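You operate a simulated robot arm through the tools that you are given. There is no shell and no other tool.

You run a simulated robot arm. Do the job below in one go: nothing can be reset, and whatever is moved stays where it is left.

Task
Fold both hand towels in three on the ironing board.
Fine: one outer third over the middle, then the other on top; they stay on the board.

The check looks at the end state, three seconds after you hand in, the way a careful person would. Anything else that was tipped, shoved, dropped, spilled or broken makes it a failure. Flat cloth is picked up by pressing the open fingertips on it (5 to 10 N) and closing them slowly along it; thin cloth reads only 2 to 8 mm in the jaws.

Robot
A 6-joint arm with a two-finger parallel gripper, fixed in place. Base frame: the origin is at the foot of the arm, x ahead of it, y to its left, z up. Readings come in mm, rad, newtons and seconds.
With the tool pointing down near the work surface it reaches from about 320 to 700 mm from the base axis. Its first joint turns from -2.897 to 2.897 rad. Payload 4.1 kg.
Tool frame: the origin (TCP) lies between the finger pads and is the grasp point; the fingertips stand 23 mm ahead of it; z points along the fingers, y is the line along which they close. Largest opening 94 mm; finger width 38, thickness 10; the body of the gripper, 54 by 96 mm, starts 39 mm behind the TCP.
Orientation is told as [roll, pitch, yaw] about the base's x, y, z axes, in that order, counted from this pose: with the fingers straight down and closing along the base's y, the tool's x points along the base's -x, its y along +y and its z along -z.

Tools
- The arm moves only by the tool play_rows. Its argument "plan" is a list of rows, each a list of 7 numbers: the finger opening in mm, from 0 to 94, then the shift along the tool's x, y, z in units of 500 mm (1.0 is 500 mm), then the turn, a rotation vector about the tool's x, y, z in units of 45 degrees (1.0 is 45 degrees). In form: [[jaw, dx, dy, dz, ax, ay, az], ...]. A call has 1 to 20 rows; each row is the pose to reach, as a shift and turn from the pose commanded when the call began, along the tool's axes at that moment. A call with a number of a shift or a turn outside -1 to 1 is refused whole. A row lasts 0.2 s, in which the tool goes at most 50 mm and 0.15 rad; a call with a longer step from one row to the next is refused whole, and so is a gripper value outside its range. Where a pose cannot be reached the arm comes as near as it can. A force on the tool above 90 N (or 10 N above the force at the start of the call, whichever is more), or a blocked arm, ends the call early, and 0.2 s more pass. The fingers move at their own pace (about 45 mm/s each) and stop on an object; they squeeze with about 34 N. The grip force told is the motor's: it shows also when the fingers shut on nothing. Time passes only in rows, and 0.2 s behind the last, so rows that repeat a pose let the fingers close. The reply holds the time, the measured pose of the TCP, the force on the tool along the base axes, the opening and the grip force, in the units named above and with some noise, with the torque about the TCP (base axes, N m) and any sound that the robot's microphone picked up.
- Cameras (640 x 400 px; columns grow to the right, rows downward): "scene" is fixed at [390.2, -654.9, 1418.7]; the picture's right is [0.90, 0.43, 0.00], its down [0.35, -0.74, -0.57] and it looks along [-0.24, 0.52, -0.82] (base axes); focal length 214 px, centre (320, 200). "wrist" rides on the gripper at [86, 16, -75] in the tool frame; the picture's right is [-0.18, 0.98, 0.00], its down [-0.58, -0.11, -0.81] and it looks along [-0.79, -0.15, 0.59] (tool axes); focal length 243 px, centre (320, 200). There is no depth. A picture from a camera that has moved, and an enlarged one, comes with that camera's place and axes in the base frame and with its lens. The place of the scene camera against the robot may be out by one fixed shift of up to 18 mm in any direction.
- grab_frame(camera): a new picture of that camera. No time passes.
- lift_body(by): slides the trunk up (or, below 0, down) by that many mm; the arm rides with it, the base frame stays. It gives what a move gives, with no picture.
- close_up(camera, box): a new picture of the part [left, top, right, bottom] of that camera's present view, enlarged. No time passes.
- close_job(): hands the job in; it is judged then, once.

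Places have to be worked out from the pictures, the camera data and where the tool is seen. Open the gripper and draw the arm clear of the work before you hand the job in, unless the task says otherwise.

The tools are called after "Call:" as a command line: name --pt "numbers of a row" for each row, then --argument value for the rest, lists and objects as JSON in quotes. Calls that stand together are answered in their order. play_rows: Moves the arm, as the interface text tells. Its arguments: {"type":"object","properties":{"plan":{"type":"array"}},"required":["plan"]} The other tools are called the same way: lift_body (by) slides the trunk up or down; grab_frame (camera) takes a picture; close_up (camera, box) takes an enlarged picture of a part of a camera's view; close_job () hands the job in.

At the start:

```text
clock: 0.0
tool_pos: [189.9, -291.3, 1151.8]
orientation: [0.0, 0.0, 0.001]
wrist_force: [-0.2, 0.3, 0.1]
ft_torque: [-0.01, 0.0, 0.01]
gripper_width: 93.9
gripper_force: 0.0
trunk travel left (down, up): [-500.0, 90.0]
```

scene: 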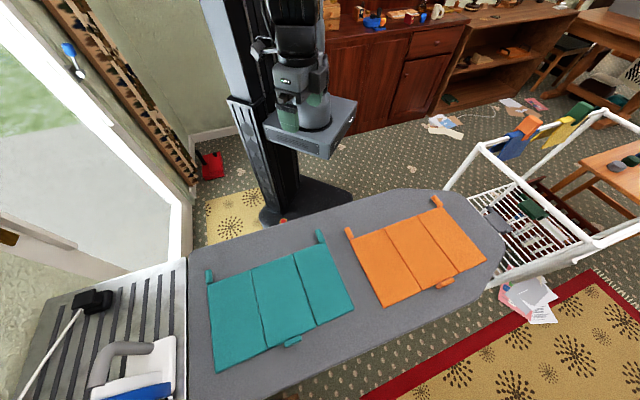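
wrist: 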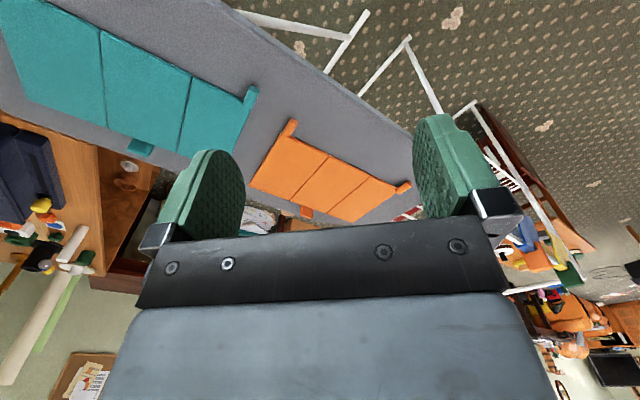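

I'll begin by looking closely at both towels on the board to understand their panels and tabs.

Call:
close_up --camera "scene" --box '[180, 180, 380, 380]'

Call:
close_up --camera "scene" --box '[330, 170, 530, 330]'

Call:
close_up --camera "wrist" --box '[0, 0, 440, 240]'

Call:
close_up --camera "scene" --box '[220, 0, 400, 230]'

```text
2.00 times, centred on (280, 280) of scene
camera zoom: at [390.2, -654.9, 1418.7], right [0.9, 0.43, 0.0], down [0.35, -0.74, -0.57], along [-0.24, 0.52, -0.82], focal length 429 px, centre (400, 40)
```

zoom: 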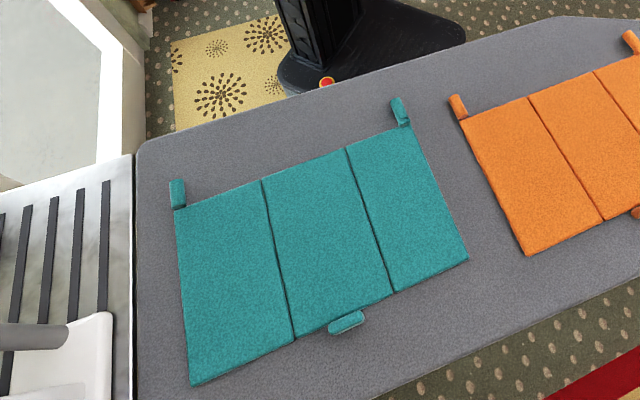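

```text
2.50 times, centred on (430, 250) of scene
camera zoom: at [390.2, -654.9, 1418.7], right [0.9, 0.43, 0.0], down [0.35, -0.74, -0.57], along [-0.24, 0.52, -0.82], focal length 536 px, centre (45, 75)
```

zoom: 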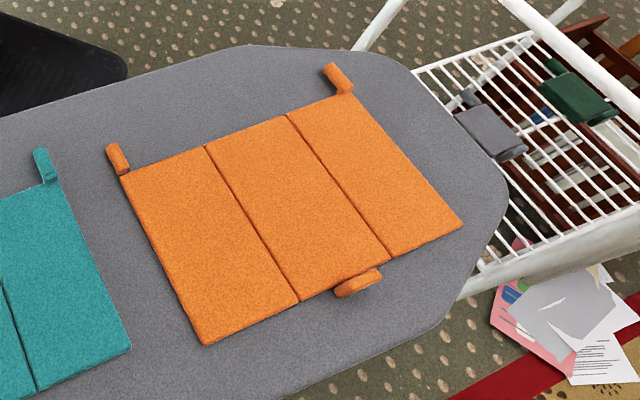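

```text
1.45 times, centred on (220, 120) of wrist
camera zoom: at [103.5, -275.4, 1225.7], right [0.18, 0.98, 0.0], down [0.58, -0.11, 0.81], along [0.79, -0.15, -0.59], focal length 353 px, centre (466, 316)
```

zoom: 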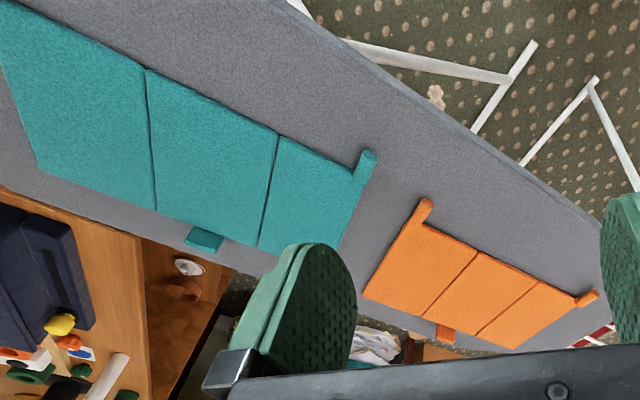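

```text
1.74 times, centred on (310, 115) of scene
camera zoom: at [390.2, -654.9, 1418.7], right [0.9, 0.43, 0.0], down [0.35, -0.74, -0.57], along [-0.24, 0.52, -0.82], focal length 373 px, centre (337, 348)
```

zoom: 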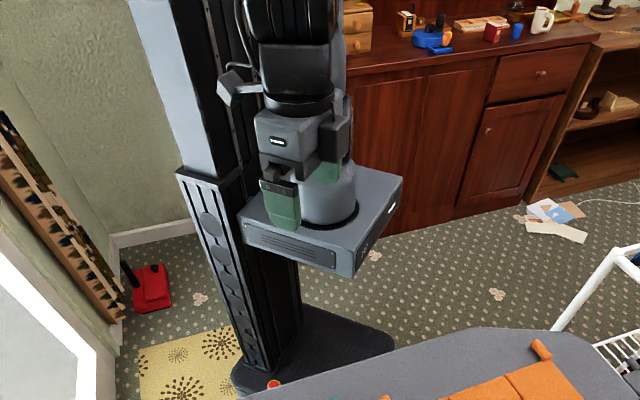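

The board top triangulates to roughly z≈870 mm, with both towels' long sides running along the base's (1,1) diagonal and tabs on the near corners of the outer thirds. I move above the teal right tab, yawed -45°, to look closer.

Call:
play_rows --pt "94 -0.035 -0.043 0.034 0 0 0.167" --pt "94 -0.07 -0.086 0.068 0 0 0.333" --pt "94 -0.105 -0.129 0.102 0 0 0.5" --pt "94 -0.14 -0.172 0.136 0 0 0.667" --pt "94 -0.175 -0.215 0.17 0 0 0.833" --pt "94 -0.21 -0.258 0.204 0 0 1.0"

Call:
grab_frame --camera "wrist"

Call:
grab_frame --camera "scene"

```text
clock: 1.4
tool_pos: [296.0, -420.5, 1049.8]
orientation: [0.001, 0.001, -0.786]
wrist_force: [0.4, -0.8, 0.1]
ft_torque: [0.01, -0.01, 0.02]
gripper_width: 94.1
gripper_force: 0.1
trunk travel left (down, up): [-500.0, 90.0]
```

```text
taken
camera wrist: at [246.5, -348.1, 1124.4], right [0.83, 0.56, 0.0], down [0.33, -0.49, 0.81], along [0.45, -0.67, -0.59], focal length 243 px, centre (320, 200)
```

wrist: 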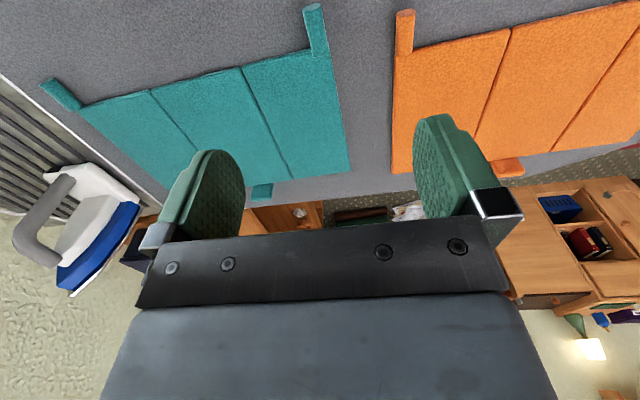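

```text
taken
```

scene: 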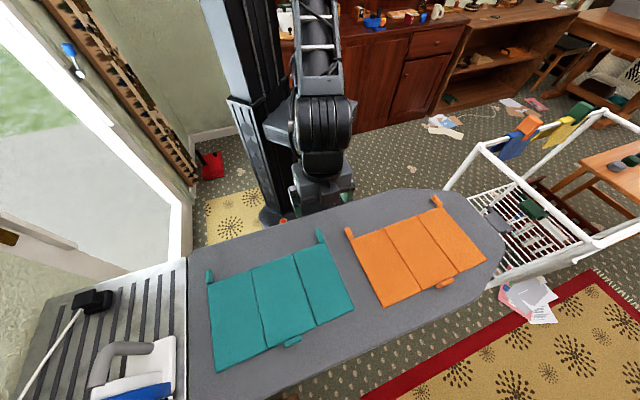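

The move matched. I'll zoom on the tabs in this wrist view.

Call:
close_up --camera "wrist" --box '[260, 0, 440, 110]'

Call:
close_up --camera "wrist" --box '[30, 50, 190, 150]'

Call:
close_up --camera "wrist" --box '[220, 140, 360, 230]'

```text
3.56 times, centred on (350, 55) of wrist
camera zoom: at [246.5, -348.1, 1124.4], right [0.83, 0.56, 0.0], down [0.33, -0.49, 0.81], along [0.45, -0.67, -0.59], focal length 863 px, centre (213, 716)
```

zoom: 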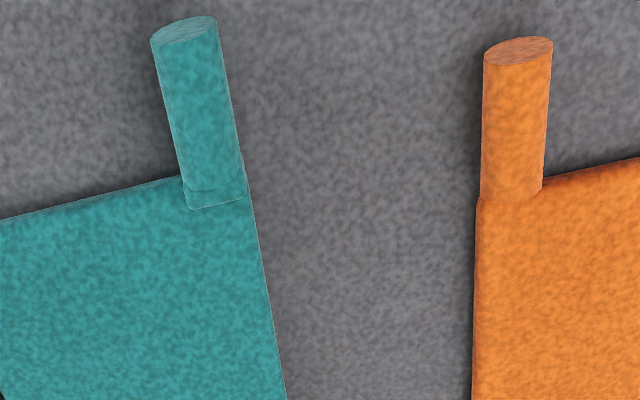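

```text
4.00 times, centred on (110, 100) of wrist
camera zoom: at [246.5, -348.1, 1124.4], right [0.83, 0.56, 0.0], down [0.33, -0.49, 0.81], along [0.45, -0.67, -0.59], focal length 970 px, centre (1160, 600)
```

zoom: 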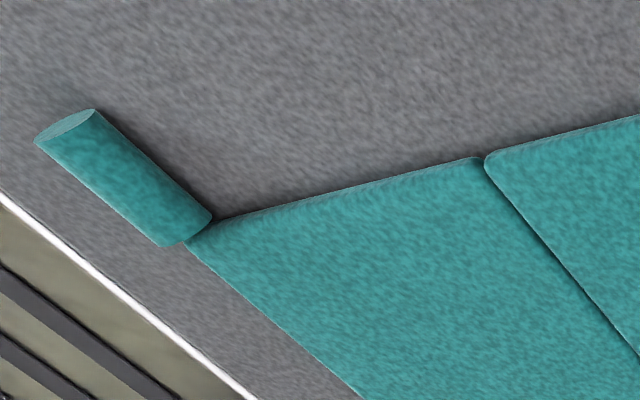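

```text
4.44 times, centred on (290, 185) of wrist
camera zoom: at [246.5, -348.1, 1124.4], right [0.83, 0.56, 0.0], down [0.33, -0.49, 0.81], along [0.45, -0.67, -0.59], focal length 1078 px, centre (453, 267)
```

zoom: 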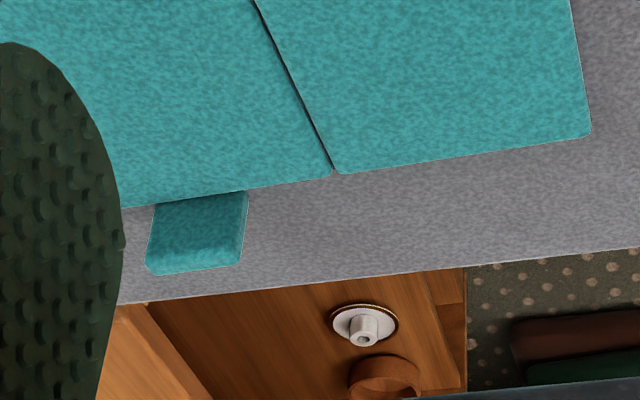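

The near tabs are horizontal rods (~15 mm thick, ~33 mm long) running parallel to the fold lines, so I can pinch one across and swing it on an arc. I shift over the teal right rod, narrow the jaws to 50 mm and go down to about 15 mm above the board.

Call:
play_rows --pt "50 0.0212 -0.005 0.0 0 0 0" --pt "50 0.0212 -0.005 0.08 0 0 0" --pt "50 0.0212 -0.005 0.16 0 0 0" --pt "50 0.0212 -0.005 0.22 0 0 0" --pt "50 0.0212 -0.005 0.26 0 0 0" --pt "50 0.0212 -0.005 0.26 0 0 0"

Call:
grab_frame --camera "wrist"

Call:
close_up --camera "scene" --box '[270, 190, 400, 290]'

```text
clock: 2.8
tool_pos: [285.6, -415.3, 919.2]
orientation: [0.0, -0.001, -0.785]
wrist_force: [-0.8, 0.8, 0.3]
ft_torque: [-0.03, 0.01, 0.0]
gripper_width: 49.7
gripper_force: 0.0
trunk travel left (down, up): [-500.0, 90.0]
```

```text
taken
camera wrist: at [237.2, -342.9, 992.9], right [0.82, 0.57, 0.0], down [0.33, -0.49, 0.81], along [0.46, -0.66, -0.59], focal length 243 px, centre (320, 200)
```

wrist: 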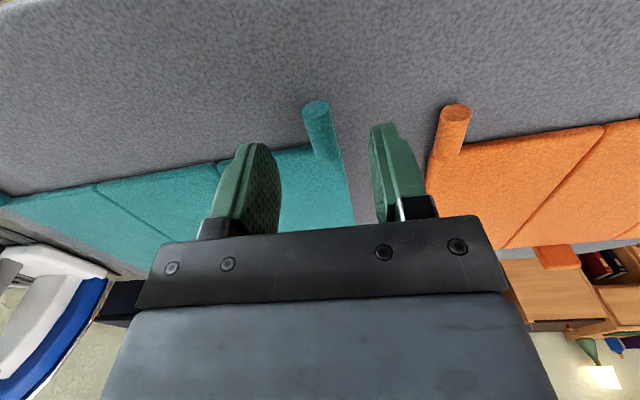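

```text
4.00 times, centred on (335, 240) of scene
camera zoom: at [390.2, -654.9, 1418.7], right [0.9, 0.43, 0.0], down [0.35, -0.74, -0.57], along [-0.24, 0.52, -0.82], focal length 858 px, centre (260, 40)
```

zoom: 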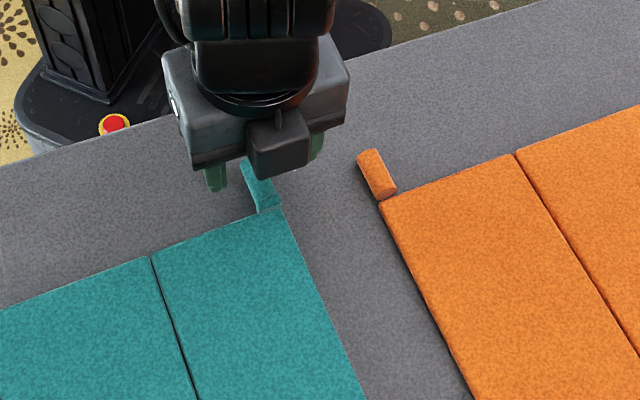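

The wrist pictures triangulate the rod axis at z≈873 and confirm it's centred between the fingers. I lower another ~25 mm with gentle final steps and watch the force.

Call:
play_rows --pt "50 0 0 0.02 0 0 0" --pt "50 0 0 0.034 0 0 0" --pt "50 0 0 0.042 0 0 0" --pt "50 0 0 0.046 0 0 0" --pt "50 0 0 0.05 0 0 0"

Call:
grab_frame --camera "wrist"

```text
clock: 4.0
tool_pos: [284.5, -416.4, 895.9]
orientation: [0.001, 0.001, -0.785]
wrist_force: [0.2, 0.2, 0.4]
ft_torque: [0.03, -0.01, 0.05]
gripper_width: 49.9
gripper_force: 0.1
trunk travel left (down, up): [-500.0, 90.0]
```

```text
taken
camera wrist: at [236.0, -342.9, 968.8], right [0.82, 0.57, 0.0], down [0.33, -0.49, 0.81], along [0.46, -0.66, -0.59], focal length 243 px, centre (320, 200)
```

wrist: 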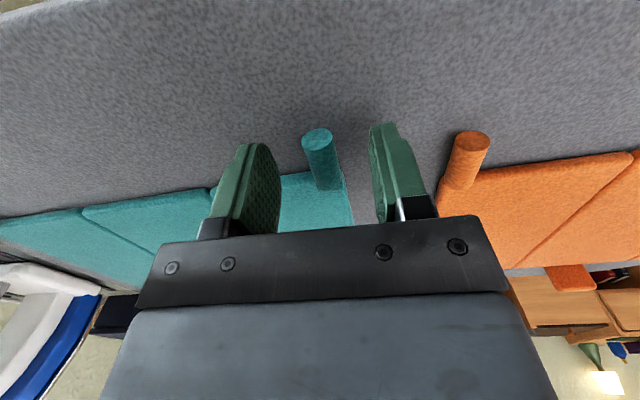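

No contact yet; tips are about level with the rod's axis. I creep down 6 mm in small steps to get the rod well inside the pads.

Call:
play_rows --pt "50 0 0 0.003 0 0 0" --pt "50 0 0 0.006 0 0 0" --pt "50 0 0 0.008 0 0 0" --pt "50 0 0 0.01 0 0 0" --pt "50 0 0 0.012 0 0 0"

```text
clock: 5.2
tool_pos: [284.3, -413.4, 889.5]
orientation: [0.0, -0.001, -0.786]
wrist_force: [-0.2, 0.9, -0.2]
ft_torque: [-0.02, -0.01, 0.03]
gripper_width: 50.1
gripper_force: 0.1
trunk travel left (down, up): [-500.0, 90.0]
```

Still free at tip height ≈866.5. A few more 1 mm steps to find the board surface.

Call:
play_rows --pt "50 0 0 0.002 0 0 0" --pt "50 0 0 0.004 0 0 0" --pt "50 0 0 0.006 0 0 0" --pt "50 0 0 0.008 0 0 0"

Call:
grab_frame --camera "wrist"

```text
clock: 6.2
tool_pos: [283.1, -413.8, 885.8]
orientation: [-0.001, -0.002, -0.786]
wrist_force: [-1.0, -0.1, 0.7]
ft_torque: [-0.04, -0.03, -0.02]
gripper_width: 50.0
gripper_force: 0.0
trunk travel left (down, up): [-500.0, 90.0]
```

```text
taken
camera wrist: at [235.4, -341.9, 958.8], right [0.82, 0.57, 0.0], down [0.33, -0.49, 0.81], along [0.46, -0.67, -0.59], focal length 243 px, centre (320, 200)
```

wrist: 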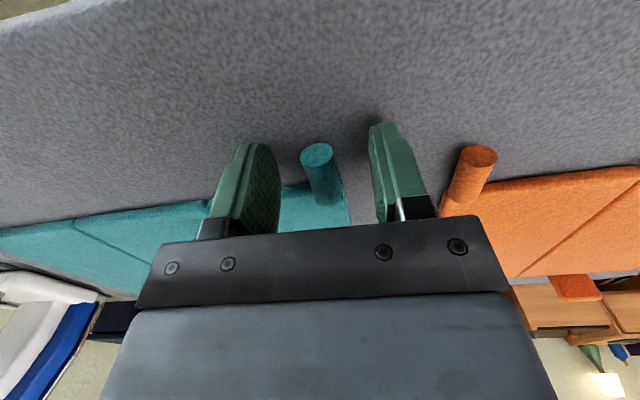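

Tips are ~8 mm below the rod axis with no contact force, and the rod is centred. I close the jaws gradually onto the rod.

Call:
play_rows --pt "40 0 0 0 0 0 0" --pt "30 0 0 0 0 0 0" --pt "24 0 0 0 0 0 0" --pt "18 0 0 0 0 0 0" --pt "14 0 0 0 0 0 0" --pt "10 0 0 0 0 0 0" --pt "6 0 0 0 0 0 0" --pt "6 0 0 0 0 0 0"

Call:
grab_frame --camera "wrist"

Call:
close_up --camera "scene" --box '[190, 190, 400, 390]'

```text
clock: 8.0
tool_pos: [284.2, -413.5, 885.2]
orientation: [0.0, -0.002, -0.784]
wrist_force: [1.0, 0.7, 1.2]
ft_torque: [-0.11, -0.06, 0.36]
gripper_width: 15.6
gripper_force: 34.2
trunk travel left (down, up): [-500.0, 90.0]
```

```text
taken
camera wrist: at [235.6, -341.8, 958.8], right [0.82, 0.57, 0.0], down [0.33, -0.49, 0.81], along [0.46, -0.66, -0.59], focal length 243 px, centre (320, 200)
```

wrist: 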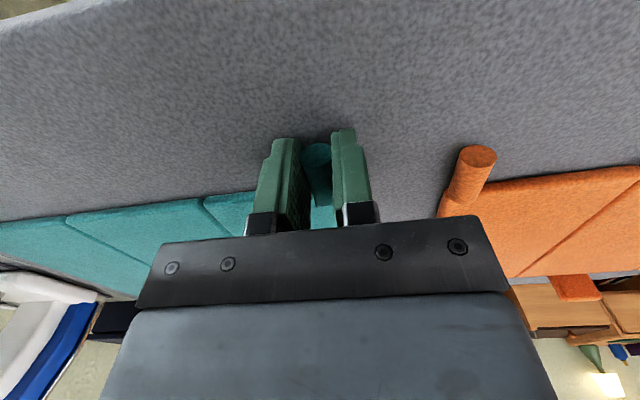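

```text
2.00 times, centred on (295, 290) of scene
camera zoom: at [390.2, -654.9, 1418.7], right [0.9, 0.43, 0.0], down [0.35, -0.74, -0.57], along [-0.24, 0.52, -0.82], focal length 429 px, centre (370, 20)
```

zoom: 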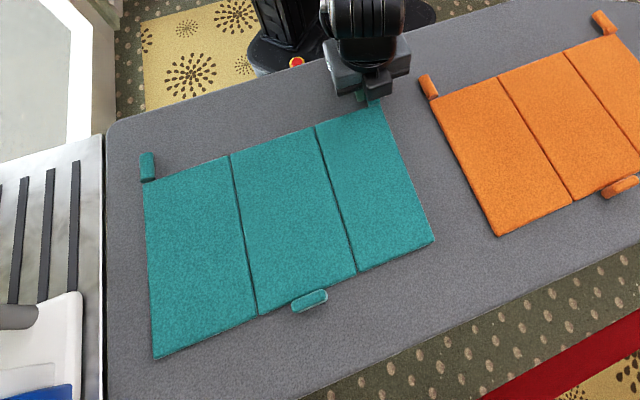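

Gripped firmly at 15.6 mm (34 N). I test a small lift along the arc about the seam (hinge ≈82 mm to the left) without turning the gripper, to see whether the panel swings in the grip.

Call:
play_rows --pt "6 0 -0.0005 0.0 0 0 0" --pt "6 0 -0.001 -0.012 0 0 0" --pt "6 0 -0.0025 -0.028 0 0 0" --pt "6 0 -0.0055 -0.042 0 0 0" --pt "6 0 -0.0055 -0.042 0 0 0"

Call:
grab_frame --camera "wrist"

Call:
close_up --camera "scene" --box '[190, 190, 400, 390]'

```text
clock: 9.2
tool_pos: [282.9, -418.0, 904.7]
orientation: [-0.001, -0.001, -0.784]
wrist_force: [-0.6, -0.4, -0.6]
ft_torque: [-0.03, 0.01, 0.01]
gripper_width: 5.8
gripper_force: 0.2
trunk travel left (down, up): [-500.0, 90.0]
```

```text
taken
camera wrist: at [234.0, -345.0, 979.7], right [0.82, 0.57, 0.0], down [0.33, -0.49, 0.81], along [0.46, -0.67, -0.59], focal length 243 px, centre (320, 200)
```

wrist: 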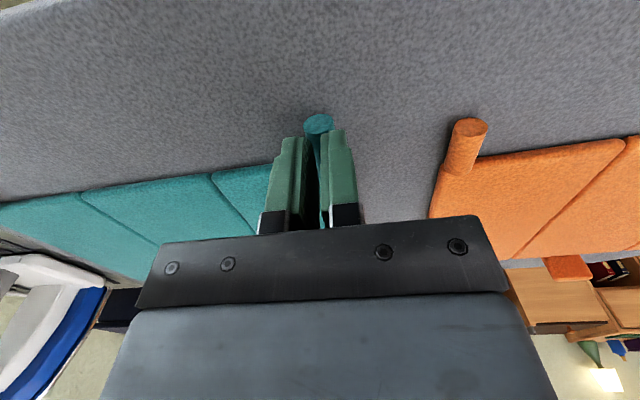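

```text
2.00 times, centred on (295, 290) of scene
camera zoom: at [390.2, -654.9, 1418.7], right [0.9, 0.43, 0.0], down [0.35, -0.74, -0.57], along [-0.24, 0.52, -0.82], focal length 429 px, centre (370, 20)
```

zoom: 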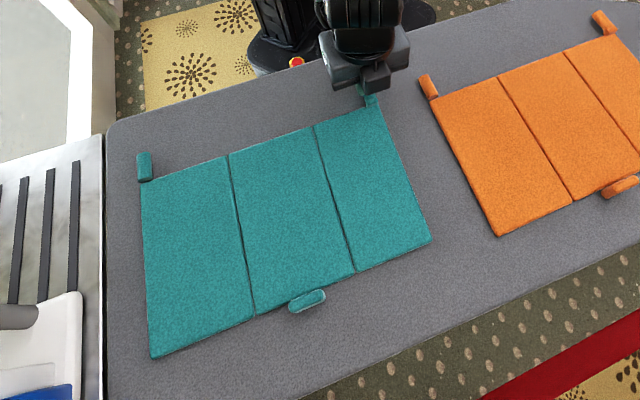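

The jaws slipped off the rod (width now 5.8), so the fingertips were too shallow. I reopen, raise clear of nothing else, and descend deeper to find the board surface by touch.

Call:
play_rows --pt "20 0 0.002 -0.02 0 0 0" --pt "40 0 0.004 -0.03 0 0 0" --pt "45 0 0.0055 -0.02 0 0 0" --pt "45 0 0.0055 0.0 0 0 0" --pt "45 0 0.0055 0.02 0 0 0" --pt "45 0 0.0055 0.03 0 0 0" --pt "45 0 0.0055 0.038 0 0 0" --pt "45 0 0.0055 0.042 0 0 0"

Call:
grab_frame --camera "wrist"

```text
clock: 11.0
tool_pos: [284.7, -414.1, 885.9]
orientation: [-0.001, 0.0, -0.785]
wrist_force: [0.2, -0.2, 0.0]
ft_torque: [-0.02, 0.0, -0.02]
gripper_width: 44.9
gripper_force: 0.0
trunk travel left (down, up): [-500.0, 90.0]
```

```text
taken
camera wrist: at [235.5, -342.0, 958.8], right [0.82, 0.57, 0.0], down [0.33, -0.49, 0.81], along [0.46, -0.67, -0.59], focal length 243 px, centre (320, 200)
```

wrist: 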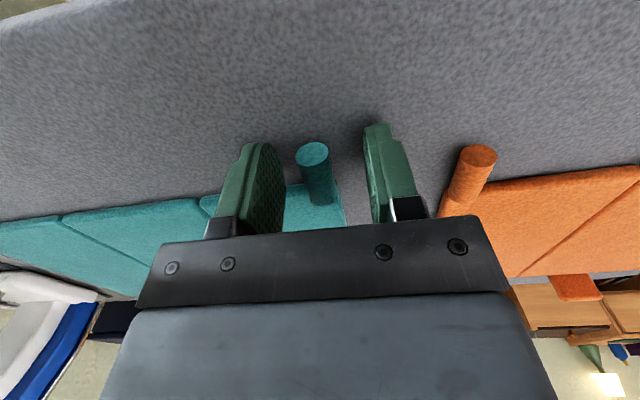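

Now at the former grip height with no contact. I creep down in 1 mm steps, watching the force for the board.

Call:
play_rows --pt "45 0 -0.003 0.002 0 0 0" --pt "45 0 -0.005 0.004 0 0 0" --pt "45 0 -0.005 0.006 0 0 0" --pt "45 0 -0.005 0.008 0 0 0"

```text
clock: 12.0
tool_pos: [282.9, -416.4, 882.7]
orientation: [0.001, -0.005, -0.784]
wrist_force: [-0.9, 1.5, 19.6]
ft_torque: [0.66, -0.06, 0.07]
gripper_width: 45.2
gripper_force: 0.0
trunk travel left (down, up): [-500.0, 90.0]
```

Board contact at tip z≈860 (19.6 N). I ease up 1 mm, close on the rod at this deeper height, then lift slowly a few mm while turning the gripper with the panel.

Call:
play_rows --pt "45 0 0 -0.002 0 0 0" --pt "30 0 0 -0.002 0 0 0" --pt "22 0 0 -0.002 0 0 0" --pt "16 0 0 -0.002 0 0 0" --pt "10 0 0 -0.002 0 0 0" --pt "4 0 0 -0.002 0 0 0" --pt "0 0 0 -0.002 0 0 0" --pt "0 0 0 -0.002 0 0 0"

Call:
grab_frame --camera "wrist"

```text
clock: 13.8
tool_pos: [284.0, -415.8, 883.3]
orientation: [-0.001, -0.003, -0.785]
wrist_force: [6.4, 1.1, 33.4]
ft_torque: [0.63, 0.21, 0.07]
gripper_width: 15.6
gripper_force: 34.0
trunk travel left (down, up): [-500.0, 90.0]
```

```text
taken
camera wrist: at [233.7, -343.1, 956.6], right [0.82, 0.57, 0.0], down [0.33, -0.48, 0.81], along [0.46, -0.67, -0.59], focal length 243 px, centre (320, 200)
```

wrist: 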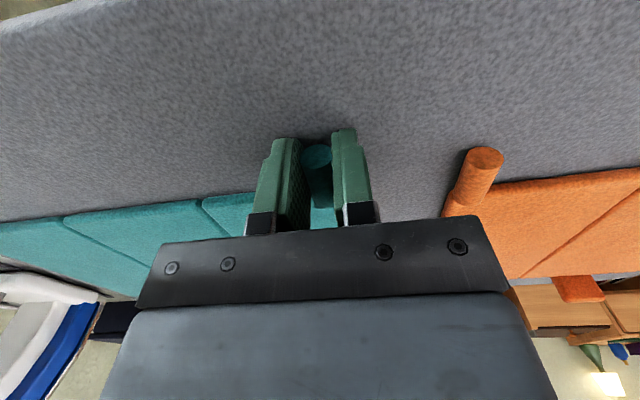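

The rod is gripped deeper now, though the tips press the board (33 N). I lift very slowly in small steps with matching rotation, checking whether the grip holds.

Call:
play_rows --pt "0 0 0 -0.005 0 0 0" --pt "0 0 -0.0005 -0.009 -0.033 0 0" --pt "0 0 -0.001 -0.013 -0.06 0 0" --pt "0 0 -0.0015 -0.017 -0.09 0 0"

Call:
grab_frame --camera "wrist"

Call:
close_up --camera "scene" --box '[190, 190, 400, 390]'

```text
clock: 14.8
tool_pos: [282.5, -417.6, 890.4]
orientation: [0.071, 0.004, -0.785]
wrist_force: [-1.0, -0.1, 0.0]
ft_torque: [0.23, 0.08, -0.08]
gripper_width: 15.1
gripper_force: 33.9
trunk travel left (down, up): [-500.0, 90.0]
```

```text
taken
camera wrist: at [229.6, -348.6, 964.8], right [0.82, 0.56, 0.07], down [0.29, -0.53, 0.79], along [0.48, -0.63, -0.6], focal length 243 px, centre (320, 200)
```

wrist: 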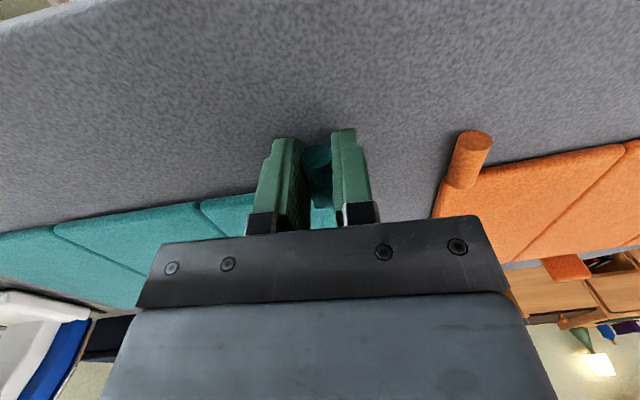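

```text
2.00 times, centred on (295, 290) of scene
camera zoom: at [390.2, -654.9, 1418.7], right [0.9, 0.43, 0.0], down [0.35, -0.74, -0.57], along [-0.24, 0.52, -0.82], focal length 429 px, centre (370, 20)
```

zoom: 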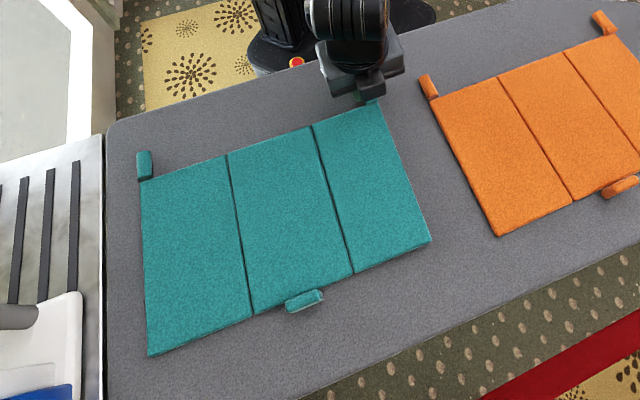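

The rod is still in the jaws (15.1 mm) and moves with the gripper. I continue the rigid swing about the seam another 12° slowly and check.

Call:
play_rows --pt "0 0 -0.0023 -0.0083 -0.0667 0 0" --pt "0 0 -0.0051 -0.0165 -0.1333 0 0" --pt "0 0 -0.0082 -0.0245 -0.2 0 0" --pt "0 0 -0.0118 -0.0324 -0.2667 0 0"

Call:
grab_frame --camera "wrist"

Call:
close_up --camera "scene" --box '[190, 190, 400, 390]'

```text
clock: 15.8
tool_pos: [276.7, -422.3, 906.1]
orientation: [0.28, 0.0, -0.787]
wrist_force: [-0.3, -0.4, -0.5]
ft_torque: [0.16, 0.12, 0.04]
gripper_width: 15.4
gripper_force: 34.5
trunk travel left (down, up): [-500.0, 90.0]
```

```text
taken
camera wrist: at [213.6, -364.9, 981.1], right [0.8, 0.54, 0.27], down [0.18, -0.64, 0.74], along [0.58, -0.54, -0.61], focal length 243 px, centre (320, 200)
```

wrist: 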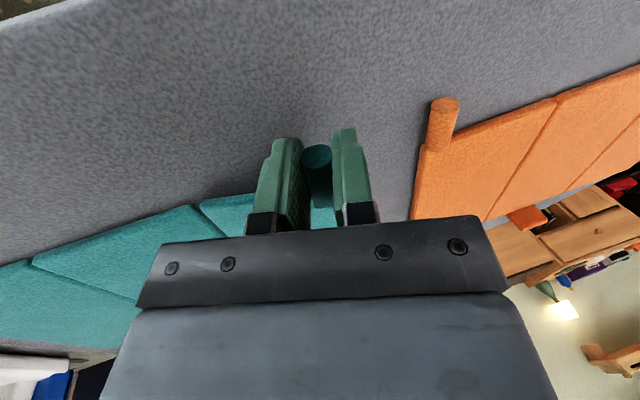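

```text
2.00 times, centred on (295, 290) of scene
camera zoom: at [390.2, -654.9, 1418.7], right [0.9, 0.43, 0.0], down [0.35, -0.74, -0.57], along [-0.24, 0.52, -0.82], focal length 429 px, centre (370, 20)
```

zoom: 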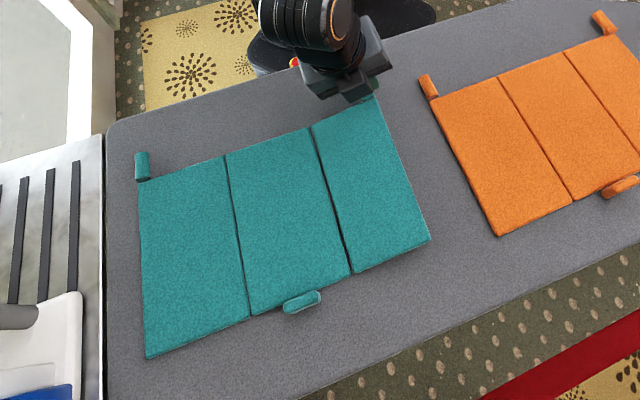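

The panel is swinging with the gripper and the seam stays fixed in the wrist view, so the hinge geometry is right. I continue the swing by another 24°.

Call:
play_rows --pt "0 0 -0.0023 -0.0083 -0.0667 0 0" --pt "0 0 -0.0051 -0.0165 -0.1333 0 0" --pt "0 0 -0.0082 -0.0245 -0.2 0 0" --pt "0 0 -0.0118 -0.0324 -0.2667 0 0" --pt "0 0 -0.0158 -0.04 -0.3333 0 0" --pt "0 0 -0.0202 -0.0475 -0.4 0 0" --pt "0 0 -0.025 -0.0547 -0.4667 0 0" --pt "0 0 -0.0301 -0.0616 -0.5333 0 0"

Call:
grab_frame --camera "wrist"

Call:
close_up --camera "scene" --box '[190, 190, 400, 390]'

```text
clock: 17.6
tool_pos: [261.7, -437.5, 931.4]
orientation: [0.7, 0.0, -0.783]
wrist_force: [4.0, 3.8, 6.7]
ft_torque: [-0.02, 0.1, 0.12]
gripper_width: 15.2
gripper_force: 34.5
trunk travel left (down, up): [-500.0, 90.0]
```

```text
taken
camera wrist: at [176.1, -401.4, 998.0], right [0.66, 0.4, 0.63], down [-0.01, -0.84, 0.55], along [0.75, -0.37, -0.55], focal length 243 px, centre (320, 200)
```

wrist: 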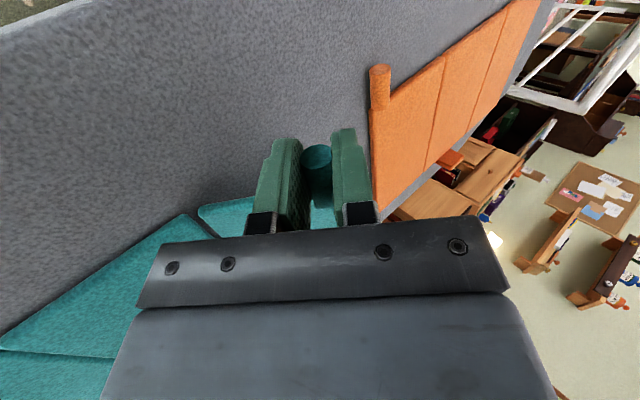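

```text
2.00 times, centred on (295, 290) of scene
camera zoom: at [390.2, -654.9, 1418.7], right [0.9, 0.43, 0.0], down [0.35, -0.74, -0.57], along [-0.24, 0.52, -0.82], focal length 429 px, centre (370, 20)
```

zoom: 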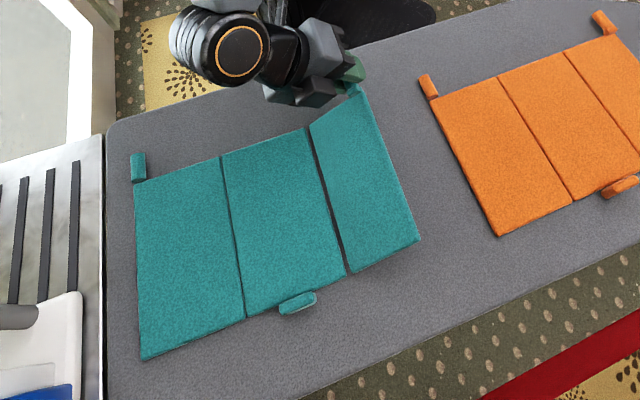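

The panel is about 40° up and turns as a stiff plate; a small ~7 N outward push shows my radius is a few mm short. I ease 4 mm outward and continue 24° with radius 85.

Call:
play_rows --pt "0 0 0.008 0 0 0 0" --pt "0 0 0.0051 -0.0118 -0.0889 0 0" --pt "0 0 0.0013 -0.0233 -0.1778 0 0" --pt "0 0 -0.0032 -0.0346 -0.2667 0 0" --pt "0 0 -0.0085 -0.0455 -0.3556 0 0" --pt "0 0 -0.0146 -0.056 -0.4444 0 0" --pt "0 0 -0.0213 -0.066 -0.5333 0 0"

Call:
grab_frame --camera "wrist"

Call:
grab_frame --camera "scene"

```text
clock: 19.2
tool_pos: [241.4, -457.9, 951.1]
orientation: [1.119, -0.002, -0.783]
wrist_force: [-0.6, 6.0, 12.4]
ft_torque: [0.02, 0.06, 0.06]
gripper_width: 15.2
gripper_force: 33.8
trunk travel left (down, up): [-500.0, 90.0]
```

```text
taken
camera wrist: at [138.3, -439.9, 998.0], right [0.43, 0.18, 0.88], down [-0.13, -0.96, 0.26], along [0.89, -0.23, -0.39], focal length 243 px, centre (320, 200)
```

wrist: 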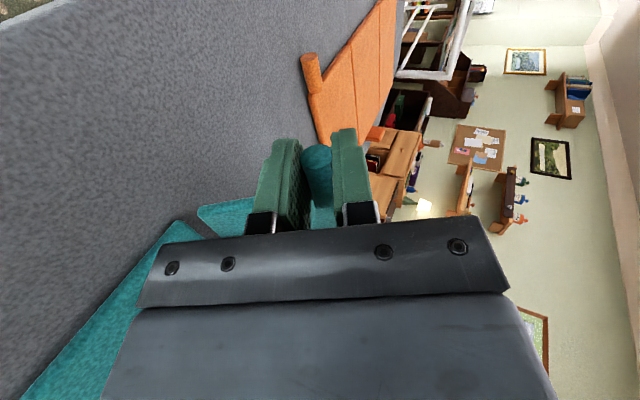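

```text
taken
```

scene: 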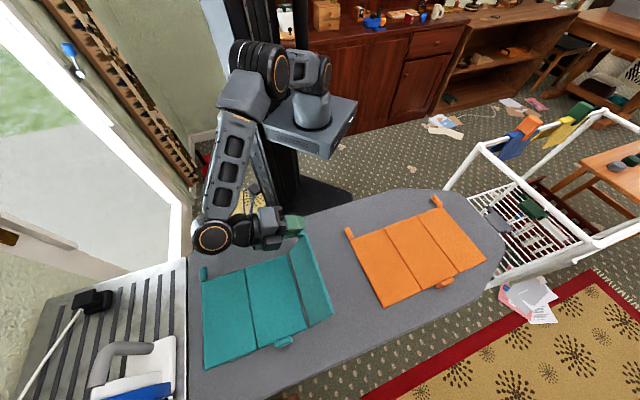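

Panel at ~64°, still ~12 N compressing toward the seam, so true radius is nearer 90. I ease out 3 mm and swing another 24° to about 88°.

Call:
play_rows --pt "0 0 0.006 0 0 0 0" --pt "0 0 0.003 -0.0126 -0.0889 0 0" --pt "0 0 -0.0008 -0.025 -0.1778 0 0" --pt "0 0 -0.0055 -0.0371 -0.2667 0 0" --pt "0 0 -0.011 -0.0488 -0.3556 0 0" --pt "0 0 -0.0173 -0.0601 -0.4444 0 0" --pt "0 0 -0.0244 -0.0709 -0.5333 0 0"

Call:
grab_frame --camera "wrist"

Call:
grab_frame --camera "scene"

Call:
close_up --camera "scene" --box '[190, 200, 350, 330]'

```text
clock: 20.8
tool_pos: [235.0, -444.6, 942.0]
orientation: [1.521, 0.004, -0.8]
wrist_force: [0.0, 0.0, 5.2]
ft_torque: [0.26, 1.03, -0.03]
gripper_width: 15.9
gripper_force: 31.7
out of reach, approached as far as the arm can: row 6, 7
trunk travel left (down, up): [-500.0, 90.0]
```

```text
taken
camera wrist: at [122.3, -434.0, 961.9], right [0.16, -0.1, 0.98], down [-0.18, -0.98, -0.07], along [0.97, -0.16, -0.18], focal length 243 px, centre (320, 200)
```

wrist: 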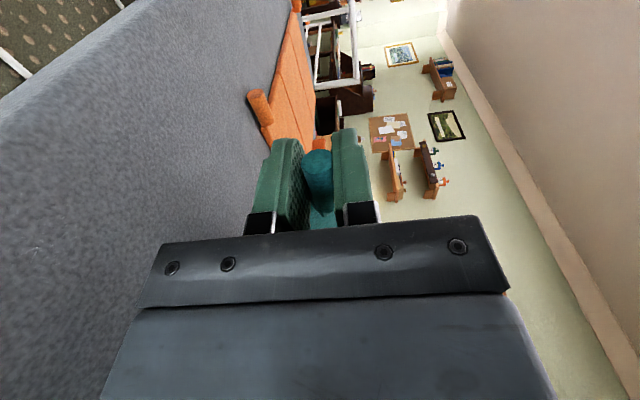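

```text
taken
```

scene: 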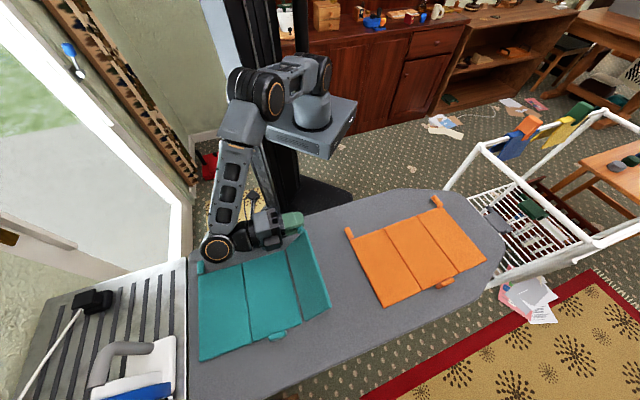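

```text
3.08 times, centred on (270, 265) of scene
camera zoom: at [390.2, -654.9, 1418.7], right [0.9, 0.43, 0.0], down [0.35, -0.74, -0.57], along [-0.24, 0.52, -0.82], focal length 660 px, centre (474, 0)
```

zoom: 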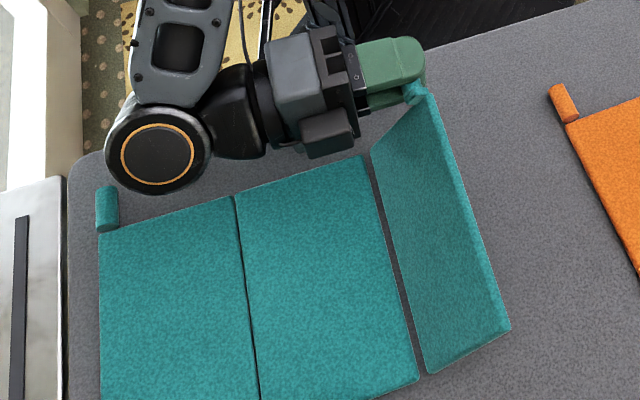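

The arm hit its reach limit (rows 6–7), so it deviated and dragged the towel ~20 mm; the rod twisted in the jaws and the panel is near 55°. I test how the commanded pose behaves with a small +u move (tool z), the direction I need in order to lay the panel back down.

Call:
play_rows --pt "0 0 0 0.02 0 0 0" --pt "0 0 0 0.03 0 0 0"

```text
clock: 21.4
tool_pos: [245.4, -433.9, 941.4]
orientation: [1.538, 0.001, -0.786]
wrist_force: [-1.1, -1.1, -0.8]
ft_torque: [-0.1, 0.06, -0.27]
gripper_width: 15.6
gripper_force: 34.2
trunk travel left (down, up): [-500.0, 90.0]
```

The command reference is the clipped pose, good. Now I lay the panel back down along the arc, dragging the towel slightly back to the right and away from the near edge.

Call:
play_rows --pt "0 -0.006 -0.012 0.014 0.167 0 0" --pt "0 -0.012 -0.026 0.028 0.333 0 0" --pt "0 -0.018 -0.043 0.042 0.5 0 0" --pt "0 -0.024 -0.06 0.056 0.667 0 0" --pt "0 -0.03 -0.077 0.07 0.833 0 0" --pt "0 -0.032 -0.092 0.082 1.0 0 0"

Call:
grab_frame --camera "wrist"

Call:
close_up --camera "scene" --box '[190, 190, 400, 390]'

```text
clock: 22.8
tool_pos: [284.8, -417.4, 895.5]
orientation: [0.749, 0.0, -0.783]
wrist_force: [1.9, 0.9, -0.4]
ft_torque: [0.12, 0.16, 0.02]
gripper_width: 15.3
gripper_force: 33.7
trunk travel left (down, up): [-500.0, 90.0]
```

```text
taken
camera wrist: at [196.4, -385.0, 960.7], right [0.64, 0.38, 0.67], down [-0.03, -0.86, 0.52], along [0.77, -0.35, -0.53], focal length 243 px, centre (320, 200)
```

wrist: 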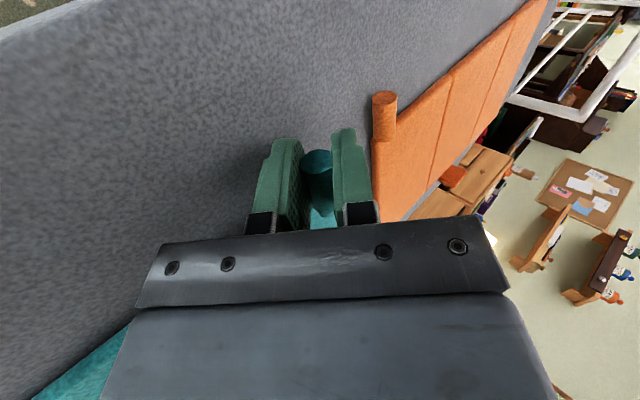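

```text
2.00 times, centred on (295, 290) of scene
camera zoom: at [390.2, -654.9, 1418.7], right [0.9, 0.43, 0.0], down [0.35, -0.74, -0.57], along [-0.24, 0.52, -0.82], focal length 429 px, centre (370, 20)
```

zoom: 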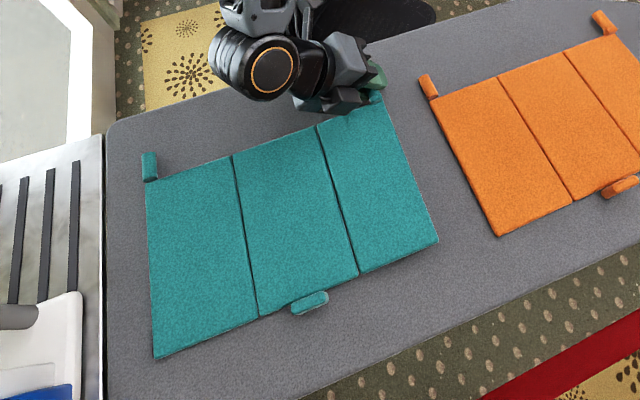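

The towel is back near its original spot with the panel almost flat. I open slightly and withdraw back along the fingers, then lift clear.

Call:
play_rows --pt "18 0 0 0 0 0 0" --pt "21 0 0 -0.004 0 0 0" --pt "23 0 0 -0.02 0 0 0" --pt "28 0 0 -0.05 0 0 0" --pt "40 0 0 -0.1 0 0 0" --pt "50 0 0 -0.15 0.1 0 0" --pt "50 0 0 -0.2 0.25 0 0"

Call:
close_up --camera "scene" --box '[190, 190, 400, 390]'

```text
clock: 24.4
tool_pos: [236.3, -466.4, 968.9]
orientation: [0.552, 0.0, -0.784]
wrist_force: [-0.7, 0.4, 0.0]
ft_torque: [0.02, 0.0, 0.01]
gripper_width: 50.3
gripper_force: 0.1
trunk travel left (down, up): [-500.0, 90.0]
```

```text
2.00 times, centred on (295, 290) of scene
camera zoom: at [390.2, -654.9, 1418.7], right [0.9, 0.43, 0.0], down [0.35, -0.74, -0.57], along [-0.24, 0.52, -0.82], focal length 429 px, centre (370, 20)
```

zoom: 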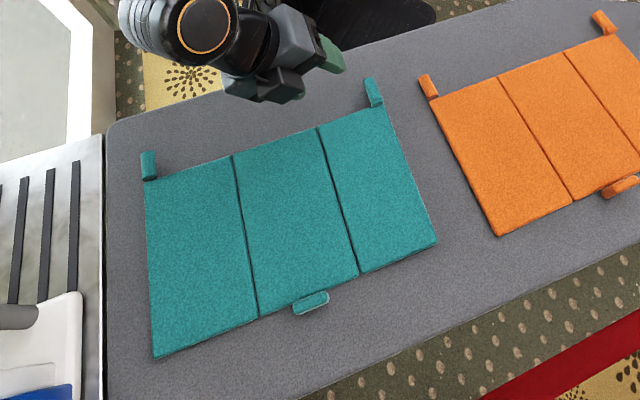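

The towel lies flat again near its start. I'll go to a vertical viewing pose above the right rod to measure it precisely, then re-grip with the gripper leaning back toward the base so the wrist stays within reach past 90°.

Call:
play_rows --pt "50 0.008 0.036 -0.006 0.14 0 0" --pt "50 0.016 0.073 -0.012 0.28 0 0" --pt "50 0.024 0.109 -0.017 0.42 0 0" --pt "50 0.032 0.146 -0.023 0.56 0 0" --pt "50 0.04 0.182 -0.029 0.703 0 0" --pt "50 0.04 0.182 -0.029 0.703 0 0"

Call:
grab_frame --camera "wrist"

Call:
close_up --camera "wrist" --box '[200, 0, 400, 120]'

```text
clock: 25.8
tool_pos: [270.2, -401.1, 1029.3]
orientation: [0.001, 0.0, -0.786]
wrist_force: [0.3, -0.8, -0.3]
ft_torque: [-0.02, 0.0, -0.03]
gripper_width: 50.1
gripper_force: 0.0
trunk travel left (down, up): [-500.0, 90.0]
```

```text
taken
camera wrist: at [221.5, -330.3, 1104.5], right [0.82, 0.57, 0.0], down [0.33, -0.49, 0.81], along [0.46, -0.66, -0.59], focal length 243 px, centre (320, 200)
```

wrist: 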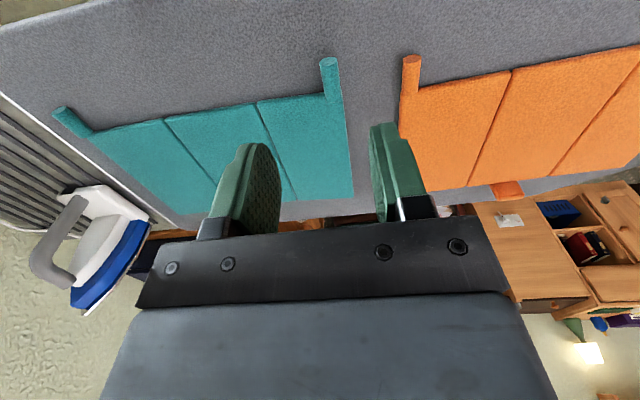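

```text
3.20 times, centred on (300, 60) of wrist
camera zoom: at [221.5, -330.3, 1104.5], right [0.82, 0.57, 0.0], down [0.33, -0.49, 0.81], along [0.46, -0.66, -0.59], focal length 776 px, centre (384, 648)
```

zoom: 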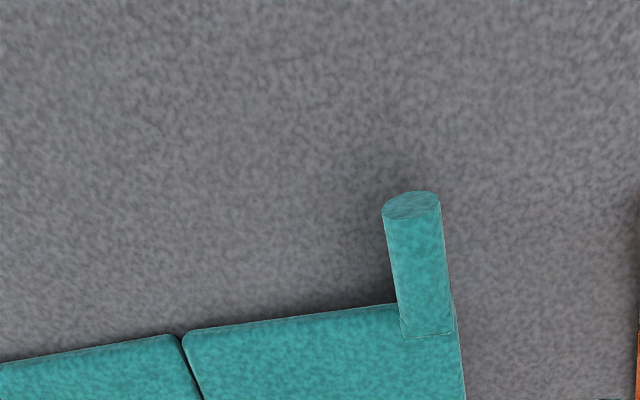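

The rod now spans n≈-525…-495 at u≈-89 with the towel turned about -2°. I tilt the tool 45° back toward the base (plus 2° yaw) and bring it above the rod.

Call:
play_rows --pt "40 -0.01 0.001 0.02 0.003 -0.1665 0.007" --pt "40 -0.02 0.002 0.04 0.006 -0.333 0.014" --pt "40 -0.03 0.0035 0.06 0.009 -0.4995 0.021" --pt "40 -0.04 0.005 0.1 0.012 -0.666 0.028" --pt "40 -0.05 0.006 0.15 0.015 -0.8325 0.035" --pt "40 -0.0586 0.0068 0.198 0.0175 -0.999 0.042" --pt "40 -0.0586 0.0068 0.198 0.0175 -0.999 0.042"

Call:
grab_frame --camera "wrist"

Call:
grab_frame --camera "scene"

Call:
close_up --camera "scene" --box '[240, 180, 400, 280]'

```text
clock: 27.4
tool_pos: [294.1, -420.6, 929.9]
orientation: [0.003, -0.784, -0.82]
wrist_force: [0.0, 0.2, -0.3]
ft_torque: [-0.01, 0.03, 0.02]
gripper_width: 40.3
gripper_force: 0.1
out of reach, approached as far as the arm can: row 5, 6
trunk travel left (down, up): [-500.0, 90.0]
```

```text
taken
camera wrist: at [228.6, -326.3, 920.6], right [0.81, 0.58, 0.13], down [-0.19, 0.04, 0.98], along [0.56, -0.82, 0.14], focal length 243 px, centre (320, 200)
```

wrist: 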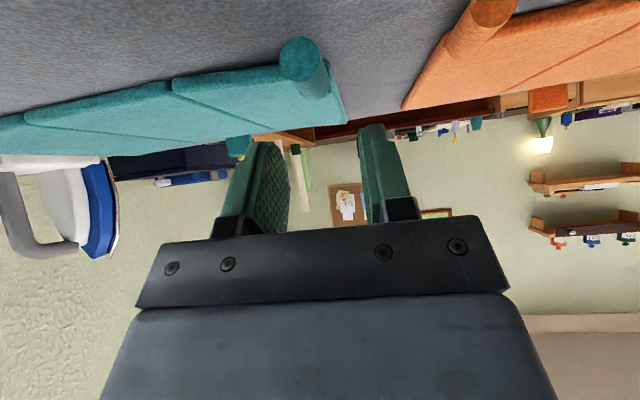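

```text
taken
```

scene: 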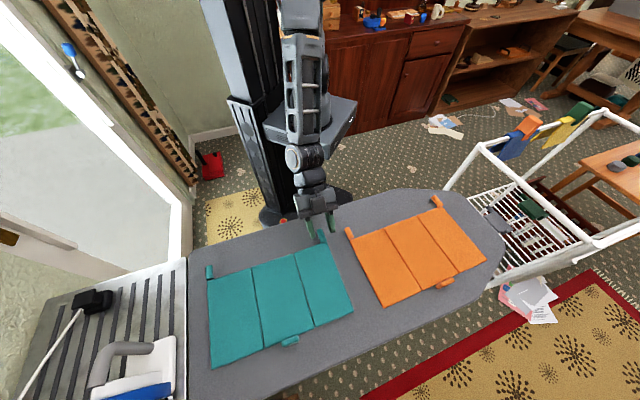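

```text
4.00 times, centred on (320, 230) of scene
camera zoom: at [390.2, -654.9, 1418.7], right [0.9, 0.43, 0.0], down [0.35, -0.74, -0.57], along [-0.24, 0.52, -0.82], focal length 858 px, centre (320, 80)
```

zoom: 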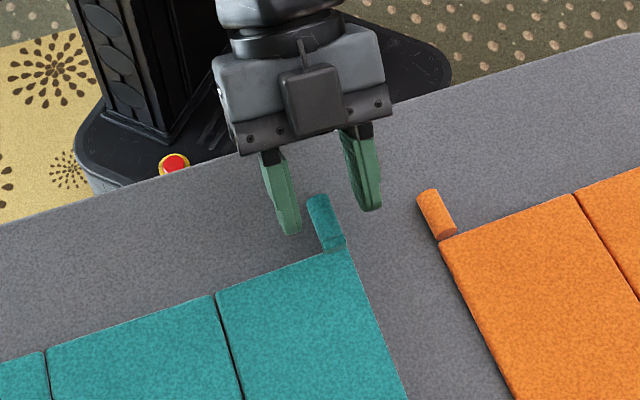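

Pose reached (45° lean, rod centred in u). I descend ~33 mm vertically, then check before creeping to contact.

Call:
play_rows --pt "40 0.014 0 0.014 0 0 0" --pt "40 0.028 0 0.028 0 0 0" --pt "40 0.04 0 0.04 0 0 0" --pt "40 0.047 0 0.047 0 0 0" --pt "40 0.047 0 0.047 0 0 0"

Call:
grab_frame --camera "wrist"

Call:
close_up --camera "scene" --box '[240, 180, 400, 280]'

```text
clock: 28.6
tool_pos: [295.5, -421.9, 896.3]
orientation: [0.003, -0.786, -0.822]
wrist_force: [0.8, 0.2, -0.3]
ft_torque: [-0.01, 0.0, 0.02]
gripper_width: 40.2
gripper_force: 0.0
trunk travel left (down, up): [-500.0, 90.0]
```

```text
taken
camera wrist: at [230.0, -327.0, 887.7], right [0.81, 0.58, 0.13], down [-0.19, 0.04, 0.98], along [0.56, -0.82, 0.14], focal length 243 px, centre (320, 200)
```

wrist: 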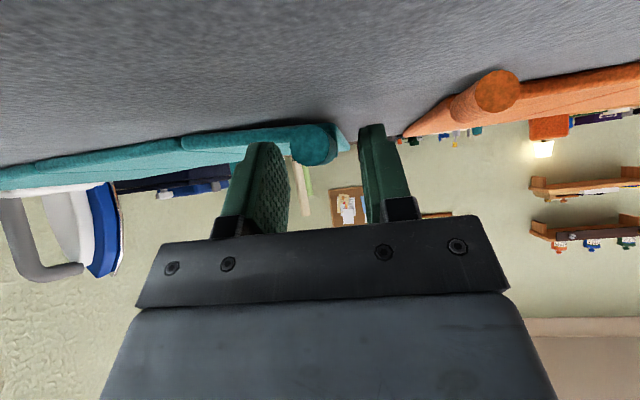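

```text
4.00 times, centred on (320, 230) of scene
camera zoom: at [390.2, -654.9, 1418.7], right [0.9, 0.43, 0.0], down [0.35, -0.74, -0.57], along [-0.24, 0.52, -0.82], focal length 858 px, centre (320, 80)
```

zoom: 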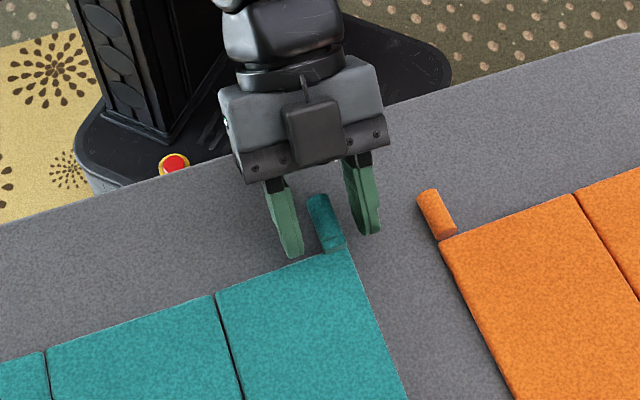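

The level view suggests the rod axis is around z≈879 now. I zoom in on both views to check whether the panel is lying fully flat.

Call:
close_up --camera "wrist" --box '[160, 100, 360, 220]'

Call:
close_up --camera "wrist" --box '[380, 50, 640, 200]'

```text
3.20 times, centred on (260, 160) of wrist
camera zoom: at [230.0, -327.0, 887.7], right [0.81, 0.58, 0.13], down [-0.19, 0.04, 0.98], along [0.56, -0.82, 0.14], focal length 776 px, centre (512, 328)
```

zoom: 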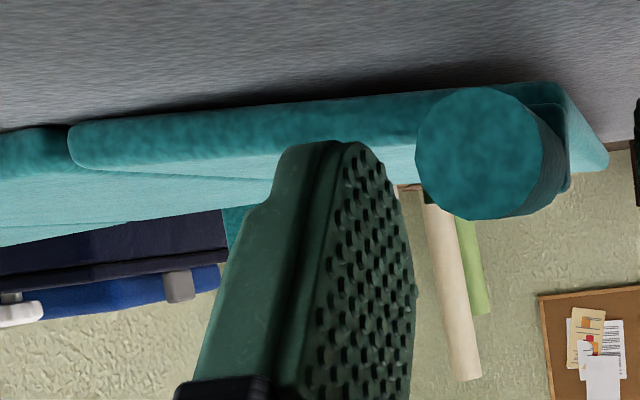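

```text
2.46 times, centred on (510, 125) of wrist
camera zoom: at [230.0, -327.0, 887.7], right [0.81, 0.58, 0.13], down [-0.19, 0.04, 0.98], along [0.56, -0.82, 0.14], focal length 597 px, centre (-148, 385)
```

zoom: 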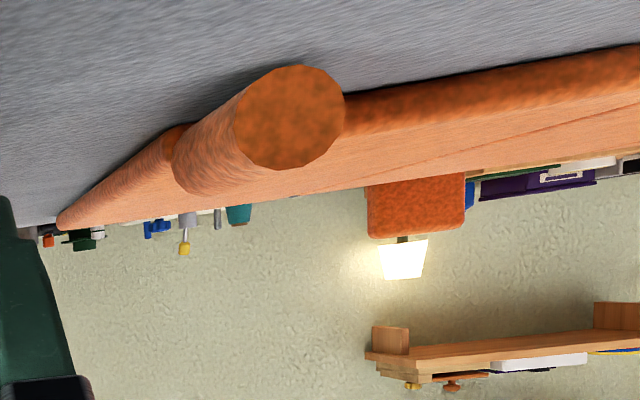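

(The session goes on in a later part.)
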